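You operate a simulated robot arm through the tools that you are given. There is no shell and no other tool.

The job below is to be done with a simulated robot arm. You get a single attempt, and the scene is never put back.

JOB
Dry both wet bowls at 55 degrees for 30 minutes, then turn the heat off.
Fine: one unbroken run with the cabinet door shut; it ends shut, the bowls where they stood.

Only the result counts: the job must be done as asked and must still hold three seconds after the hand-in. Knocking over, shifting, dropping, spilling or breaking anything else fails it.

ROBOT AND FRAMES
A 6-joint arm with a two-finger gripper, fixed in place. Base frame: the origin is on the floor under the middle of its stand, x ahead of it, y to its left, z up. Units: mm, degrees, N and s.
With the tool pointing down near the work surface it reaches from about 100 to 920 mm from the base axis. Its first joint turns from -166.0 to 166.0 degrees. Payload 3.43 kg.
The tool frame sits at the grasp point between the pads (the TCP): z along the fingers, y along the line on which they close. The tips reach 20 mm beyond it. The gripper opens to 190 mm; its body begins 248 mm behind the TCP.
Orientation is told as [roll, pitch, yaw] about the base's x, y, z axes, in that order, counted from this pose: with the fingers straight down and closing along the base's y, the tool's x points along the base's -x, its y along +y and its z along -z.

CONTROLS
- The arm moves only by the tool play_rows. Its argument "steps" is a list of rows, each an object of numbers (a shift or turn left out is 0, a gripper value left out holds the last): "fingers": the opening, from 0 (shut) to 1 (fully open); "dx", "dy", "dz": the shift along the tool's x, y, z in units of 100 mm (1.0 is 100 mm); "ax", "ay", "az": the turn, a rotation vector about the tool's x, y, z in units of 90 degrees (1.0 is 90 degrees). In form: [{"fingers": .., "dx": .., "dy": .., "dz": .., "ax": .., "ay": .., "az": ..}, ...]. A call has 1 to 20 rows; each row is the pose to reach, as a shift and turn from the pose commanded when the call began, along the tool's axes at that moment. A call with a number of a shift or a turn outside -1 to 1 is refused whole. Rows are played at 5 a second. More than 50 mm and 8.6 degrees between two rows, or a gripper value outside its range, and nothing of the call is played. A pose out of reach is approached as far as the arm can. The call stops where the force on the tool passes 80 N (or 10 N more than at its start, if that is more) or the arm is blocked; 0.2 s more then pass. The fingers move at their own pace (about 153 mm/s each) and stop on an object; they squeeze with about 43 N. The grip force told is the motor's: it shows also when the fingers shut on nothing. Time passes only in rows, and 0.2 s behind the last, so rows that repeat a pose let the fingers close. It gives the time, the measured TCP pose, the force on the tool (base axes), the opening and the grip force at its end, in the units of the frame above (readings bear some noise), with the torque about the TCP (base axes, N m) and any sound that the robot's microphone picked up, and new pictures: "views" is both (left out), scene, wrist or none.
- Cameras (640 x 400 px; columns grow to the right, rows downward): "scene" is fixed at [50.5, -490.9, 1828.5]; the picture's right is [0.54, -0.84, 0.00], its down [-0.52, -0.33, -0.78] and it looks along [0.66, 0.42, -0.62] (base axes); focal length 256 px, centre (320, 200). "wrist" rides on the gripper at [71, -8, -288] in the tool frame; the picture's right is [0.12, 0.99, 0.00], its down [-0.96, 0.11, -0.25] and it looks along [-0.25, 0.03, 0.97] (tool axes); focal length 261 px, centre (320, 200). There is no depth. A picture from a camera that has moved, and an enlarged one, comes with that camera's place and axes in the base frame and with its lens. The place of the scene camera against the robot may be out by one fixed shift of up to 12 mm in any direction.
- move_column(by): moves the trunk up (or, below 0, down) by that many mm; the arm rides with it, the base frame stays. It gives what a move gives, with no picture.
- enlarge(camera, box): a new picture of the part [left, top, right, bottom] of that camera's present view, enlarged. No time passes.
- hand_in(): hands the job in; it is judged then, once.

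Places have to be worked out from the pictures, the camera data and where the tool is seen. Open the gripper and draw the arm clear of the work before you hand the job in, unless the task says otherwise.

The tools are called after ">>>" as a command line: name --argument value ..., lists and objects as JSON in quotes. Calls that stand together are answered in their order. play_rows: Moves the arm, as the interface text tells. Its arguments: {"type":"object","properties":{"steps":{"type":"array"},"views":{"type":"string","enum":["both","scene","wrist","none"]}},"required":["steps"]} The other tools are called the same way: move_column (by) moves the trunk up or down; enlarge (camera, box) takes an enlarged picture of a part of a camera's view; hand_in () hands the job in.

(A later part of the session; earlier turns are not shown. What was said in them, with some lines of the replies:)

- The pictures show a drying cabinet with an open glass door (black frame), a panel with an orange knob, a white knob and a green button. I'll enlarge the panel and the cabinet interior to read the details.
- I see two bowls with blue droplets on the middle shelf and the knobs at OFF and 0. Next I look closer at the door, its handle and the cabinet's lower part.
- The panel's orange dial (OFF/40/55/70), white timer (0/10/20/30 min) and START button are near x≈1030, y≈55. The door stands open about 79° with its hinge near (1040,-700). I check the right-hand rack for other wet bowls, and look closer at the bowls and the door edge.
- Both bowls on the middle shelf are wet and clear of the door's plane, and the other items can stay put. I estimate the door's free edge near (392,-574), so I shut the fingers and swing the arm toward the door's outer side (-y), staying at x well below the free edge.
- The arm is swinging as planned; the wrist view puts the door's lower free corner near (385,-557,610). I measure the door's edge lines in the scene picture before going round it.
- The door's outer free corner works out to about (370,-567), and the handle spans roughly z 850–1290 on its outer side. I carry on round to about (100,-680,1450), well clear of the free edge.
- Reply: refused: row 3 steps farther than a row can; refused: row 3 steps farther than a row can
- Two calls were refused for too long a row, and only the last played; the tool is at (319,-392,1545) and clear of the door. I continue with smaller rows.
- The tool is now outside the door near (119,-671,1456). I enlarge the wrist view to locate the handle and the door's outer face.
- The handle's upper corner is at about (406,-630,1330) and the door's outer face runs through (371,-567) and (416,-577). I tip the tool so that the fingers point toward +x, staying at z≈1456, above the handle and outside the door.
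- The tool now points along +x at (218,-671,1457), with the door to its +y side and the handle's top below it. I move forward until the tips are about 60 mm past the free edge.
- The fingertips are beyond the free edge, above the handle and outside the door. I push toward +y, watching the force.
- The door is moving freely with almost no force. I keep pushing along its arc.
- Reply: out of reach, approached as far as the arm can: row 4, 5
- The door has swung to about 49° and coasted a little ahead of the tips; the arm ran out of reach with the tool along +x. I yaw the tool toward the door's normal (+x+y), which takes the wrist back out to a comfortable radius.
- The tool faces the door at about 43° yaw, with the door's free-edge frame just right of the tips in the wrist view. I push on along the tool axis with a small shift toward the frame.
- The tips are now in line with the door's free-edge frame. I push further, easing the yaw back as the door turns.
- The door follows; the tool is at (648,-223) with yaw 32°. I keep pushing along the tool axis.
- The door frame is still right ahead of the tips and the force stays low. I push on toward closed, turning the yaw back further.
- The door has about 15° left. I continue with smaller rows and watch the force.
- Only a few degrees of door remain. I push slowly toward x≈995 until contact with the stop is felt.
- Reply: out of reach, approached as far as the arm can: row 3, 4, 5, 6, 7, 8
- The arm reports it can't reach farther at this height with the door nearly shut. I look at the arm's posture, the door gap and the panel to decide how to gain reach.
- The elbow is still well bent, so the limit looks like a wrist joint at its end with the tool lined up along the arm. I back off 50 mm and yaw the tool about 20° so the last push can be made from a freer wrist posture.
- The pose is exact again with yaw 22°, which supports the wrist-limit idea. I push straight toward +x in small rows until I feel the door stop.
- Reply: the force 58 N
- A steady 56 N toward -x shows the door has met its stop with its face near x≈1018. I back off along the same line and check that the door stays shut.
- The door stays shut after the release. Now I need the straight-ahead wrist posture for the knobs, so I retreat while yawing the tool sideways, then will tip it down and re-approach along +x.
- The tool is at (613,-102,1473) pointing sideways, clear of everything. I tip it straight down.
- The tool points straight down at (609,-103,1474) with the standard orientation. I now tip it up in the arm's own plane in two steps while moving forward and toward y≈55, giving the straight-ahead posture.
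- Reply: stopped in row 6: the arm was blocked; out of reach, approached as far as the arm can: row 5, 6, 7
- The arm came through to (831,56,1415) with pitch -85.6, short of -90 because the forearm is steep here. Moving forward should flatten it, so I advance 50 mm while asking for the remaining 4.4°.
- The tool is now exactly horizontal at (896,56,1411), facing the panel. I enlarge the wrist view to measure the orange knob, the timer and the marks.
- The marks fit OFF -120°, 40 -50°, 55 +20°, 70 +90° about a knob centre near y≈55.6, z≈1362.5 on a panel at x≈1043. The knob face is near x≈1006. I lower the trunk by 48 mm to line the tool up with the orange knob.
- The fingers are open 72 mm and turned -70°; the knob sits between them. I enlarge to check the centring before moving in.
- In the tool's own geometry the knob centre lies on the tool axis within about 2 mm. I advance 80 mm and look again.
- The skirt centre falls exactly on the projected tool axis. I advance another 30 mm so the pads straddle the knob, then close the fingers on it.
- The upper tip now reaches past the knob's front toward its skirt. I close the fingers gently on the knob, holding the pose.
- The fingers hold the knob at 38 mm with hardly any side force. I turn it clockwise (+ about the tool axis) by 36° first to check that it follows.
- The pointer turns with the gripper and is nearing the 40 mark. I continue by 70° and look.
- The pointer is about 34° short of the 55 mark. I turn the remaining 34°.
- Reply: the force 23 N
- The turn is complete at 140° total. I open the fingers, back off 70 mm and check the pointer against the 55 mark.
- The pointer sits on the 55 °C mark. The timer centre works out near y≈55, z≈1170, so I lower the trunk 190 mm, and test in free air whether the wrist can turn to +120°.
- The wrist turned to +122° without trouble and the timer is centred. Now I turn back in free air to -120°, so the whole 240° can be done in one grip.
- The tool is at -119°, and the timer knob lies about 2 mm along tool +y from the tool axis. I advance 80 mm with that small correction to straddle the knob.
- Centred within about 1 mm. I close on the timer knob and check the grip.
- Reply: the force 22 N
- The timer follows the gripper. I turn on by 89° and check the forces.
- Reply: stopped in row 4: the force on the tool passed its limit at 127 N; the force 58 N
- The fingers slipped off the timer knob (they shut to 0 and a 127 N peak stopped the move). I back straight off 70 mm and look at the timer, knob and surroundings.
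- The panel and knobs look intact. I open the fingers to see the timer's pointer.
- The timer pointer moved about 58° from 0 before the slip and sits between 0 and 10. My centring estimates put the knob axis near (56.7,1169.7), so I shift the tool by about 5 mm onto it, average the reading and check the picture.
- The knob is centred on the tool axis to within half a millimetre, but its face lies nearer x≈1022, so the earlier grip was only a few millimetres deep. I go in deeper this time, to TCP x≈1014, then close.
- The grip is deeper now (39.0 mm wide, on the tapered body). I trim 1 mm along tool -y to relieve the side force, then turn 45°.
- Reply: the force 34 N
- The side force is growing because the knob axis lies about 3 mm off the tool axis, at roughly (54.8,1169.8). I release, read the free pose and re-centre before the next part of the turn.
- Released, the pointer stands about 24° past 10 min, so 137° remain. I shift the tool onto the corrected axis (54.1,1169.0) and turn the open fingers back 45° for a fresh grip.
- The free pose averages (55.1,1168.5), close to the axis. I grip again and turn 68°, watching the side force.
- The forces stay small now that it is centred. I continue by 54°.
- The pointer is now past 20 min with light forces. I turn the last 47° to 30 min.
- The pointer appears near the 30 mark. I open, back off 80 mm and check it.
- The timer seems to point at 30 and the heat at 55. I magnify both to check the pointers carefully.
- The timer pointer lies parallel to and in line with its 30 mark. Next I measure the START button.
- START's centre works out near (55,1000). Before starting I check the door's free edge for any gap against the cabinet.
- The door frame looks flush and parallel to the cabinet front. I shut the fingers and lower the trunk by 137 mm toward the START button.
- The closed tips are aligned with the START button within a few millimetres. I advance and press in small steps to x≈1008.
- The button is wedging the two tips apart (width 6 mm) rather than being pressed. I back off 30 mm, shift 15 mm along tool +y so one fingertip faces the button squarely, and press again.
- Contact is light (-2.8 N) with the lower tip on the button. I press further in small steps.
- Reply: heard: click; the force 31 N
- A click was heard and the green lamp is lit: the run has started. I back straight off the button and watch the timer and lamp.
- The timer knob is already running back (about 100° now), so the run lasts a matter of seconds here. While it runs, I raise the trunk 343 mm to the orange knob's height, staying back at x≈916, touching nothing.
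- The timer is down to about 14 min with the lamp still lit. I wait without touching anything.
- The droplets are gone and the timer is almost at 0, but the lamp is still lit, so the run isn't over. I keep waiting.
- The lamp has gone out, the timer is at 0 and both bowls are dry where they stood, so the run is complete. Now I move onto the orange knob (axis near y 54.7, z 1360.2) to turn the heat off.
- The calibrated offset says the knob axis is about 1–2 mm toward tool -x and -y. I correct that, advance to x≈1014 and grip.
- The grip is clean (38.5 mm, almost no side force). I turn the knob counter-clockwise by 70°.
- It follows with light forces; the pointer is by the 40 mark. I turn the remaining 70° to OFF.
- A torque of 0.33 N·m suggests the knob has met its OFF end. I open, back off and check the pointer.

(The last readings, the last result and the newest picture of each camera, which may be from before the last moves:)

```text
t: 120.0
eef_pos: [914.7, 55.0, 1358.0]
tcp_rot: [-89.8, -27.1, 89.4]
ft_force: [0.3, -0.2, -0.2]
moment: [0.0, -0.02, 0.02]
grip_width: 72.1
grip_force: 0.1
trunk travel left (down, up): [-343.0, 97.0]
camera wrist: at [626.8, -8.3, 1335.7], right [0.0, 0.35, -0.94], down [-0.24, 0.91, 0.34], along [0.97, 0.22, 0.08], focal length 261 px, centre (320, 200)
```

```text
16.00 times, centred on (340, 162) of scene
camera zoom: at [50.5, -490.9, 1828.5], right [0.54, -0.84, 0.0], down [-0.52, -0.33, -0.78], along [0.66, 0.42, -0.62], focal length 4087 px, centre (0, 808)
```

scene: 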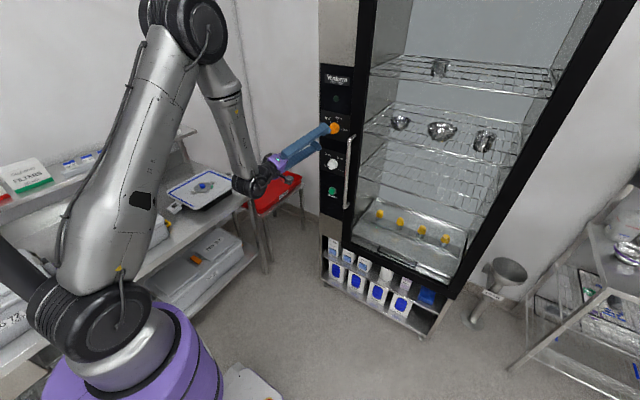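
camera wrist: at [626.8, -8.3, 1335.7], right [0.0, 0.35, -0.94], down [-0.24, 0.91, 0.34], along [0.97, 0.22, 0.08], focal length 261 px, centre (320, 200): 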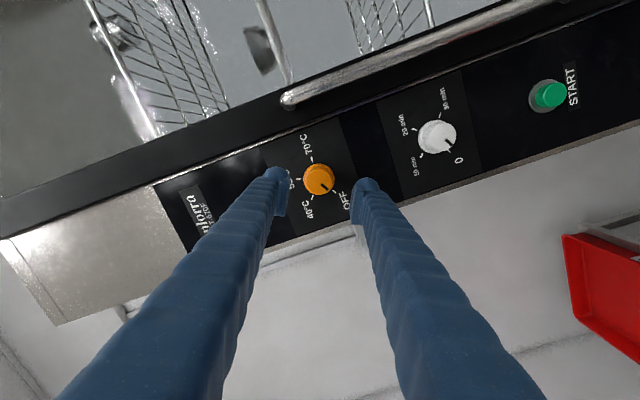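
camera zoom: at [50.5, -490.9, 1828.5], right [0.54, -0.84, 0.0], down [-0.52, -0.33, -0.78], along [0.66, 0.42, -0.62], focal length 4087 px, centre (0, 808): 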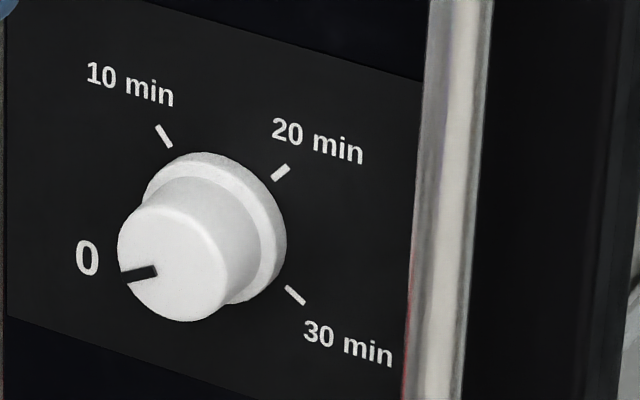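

The heat knob points at OFF and the timer at 0. I draw the arm back further and open the gripper fully, then check door, bowls and knobs once more.

>>> play_rows --steps '[{"dz": -0.2}, {"dz": -0.4}, {"dz": -0.6}, {"dz": -0.6, "fingers": 1.0}, {"dz": -0.6, "fingers": 1.0}, {"dz": -0.6, "fingers": 1.0}, {"dz": -0.6, "fingers": 1.0}]' --views "both"

>>> enlarge --camera "scene" --box '[310, 60, 370, 210]'

>>> enlarge --camera "scene" --box '[340, 40, 560, 200]'

>>> enlarge --camera "scene" --box '[330, 200, 490, 310]'

```text
t: 121.6
eef_pos: [854.7, 56.2, 1357.8]
tcp_rot: [-89.7, -27.1, 89.5]
ft_force: [-0.7, -0.7, 0.0]
moment: [0.01, -0.02, -0.03]
grip_width: 189.8
grip_force: 0.0
trunk travel left (down, up): [-343.0, 97.0]
camera wrist: at [566.4, -8.7, 1335.3], right [0.0, 0.35, -0.94], down [-0.24, 0.91, 0.34], along [0.97, 0.22, 0.08], focal length 261 px, centre (320, 200)
```

scene: 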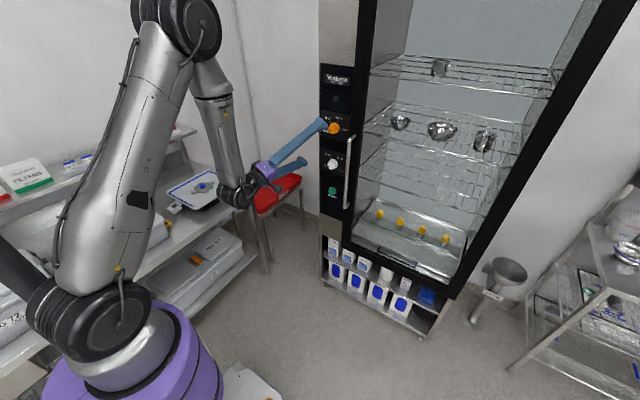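
wrist: 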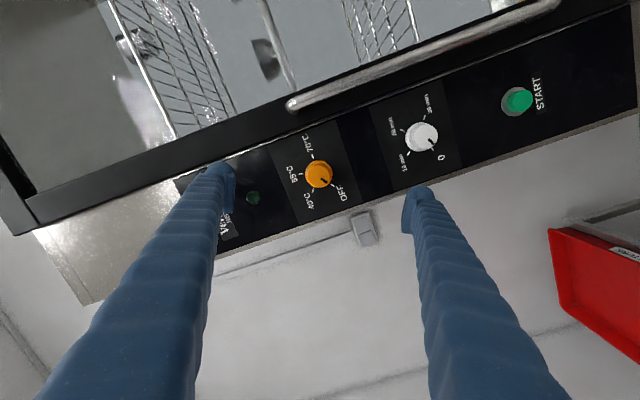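

```text
2.67 times, centred on (340, 135) of scene
camera zoom: at [50.5, -490.9, 1828.5], right [0.54, -0.84, 0.0], down [-0.52, -0.33, -0.78], along [0.66, 0.42, -0.62], focal length 681 px, centre (267, 373)
```

zoom: 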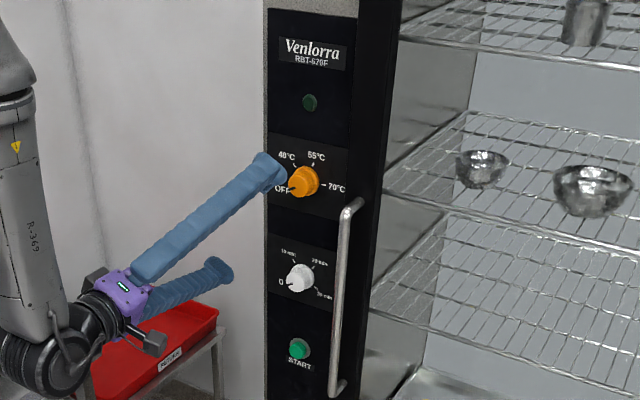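

```text
2.50 times, centred on (450, 120) of scene
camera zoom: at [50.5, -490.9, 1828.5], right [0.54, -0.84, 0.0], down [-0.52, -0.33, -0.78], along [0.66, 0.42, -0.62], focal length 639 px, centre (-5, 400)
```

zoom: 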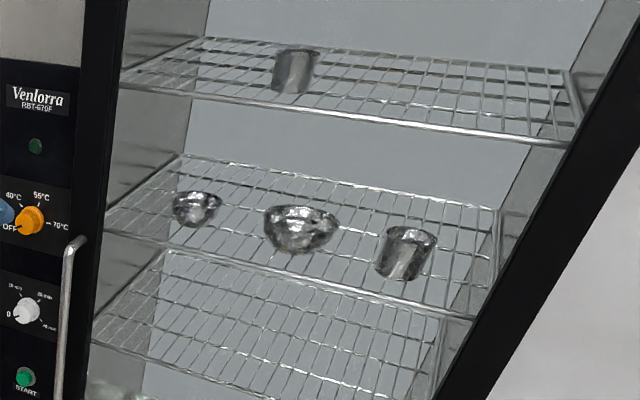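

```text
3.64 times, centred on (410, 255) of scene
camera zoom: at [50.5, -490.9, 1828.5], right [0.54, -0.84, 0.0], down [-0.52, -0.33, -0.78], along [0.66, 0.42, -0.62], focal length 929 px, centre (-7, 0)
```

zoom: 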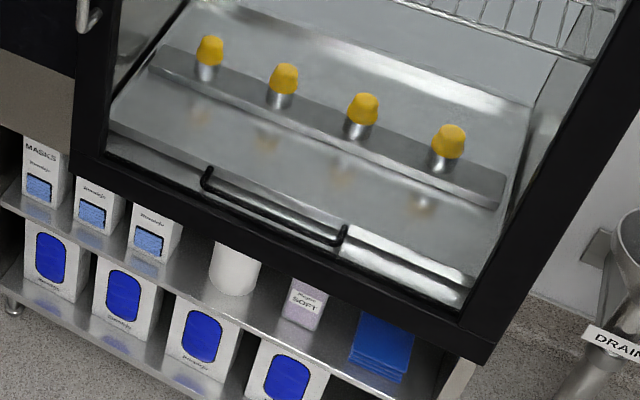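

Everything checks out: heat is at OFF, the timer at 0, the lamp out and the door shut. Both bowls are dry and where they stood, and the gripper is open with the arm clear at x≈855. I hand the job in.

>>> hand_in

```text
The job is handed in.
```

Both bowls are dry: I ran the cabinet at 55 degrees for 30 minutes, then turned the heat knob back to OFF. I've handed the job in; the hand-in didn't return a verdict.

- **Run:** I closed the door and set both knobs before pressing START. The green lamp came on, stayed lit until the timer reached 0, then went out. Nothing touched the door or knobs during the run.
- **Cabinet at the end:** the door is still shut. I pushed it to its stop at 56 N, and it looked flush with no gap in the camera views afterwards.
- **Bowls:** they are where they stood and have no droplets left on them. The other items looked unmoved.
- **Slip on the timer knob:** before the run, my first grip on it was too shallow and slipped off, and the move stopped at a force of 127 N. The knob and panel looked undamaged. I re-gripped deeper and set it to 30 minutes.

The gripper is open and the arm is clear of the cabinet.
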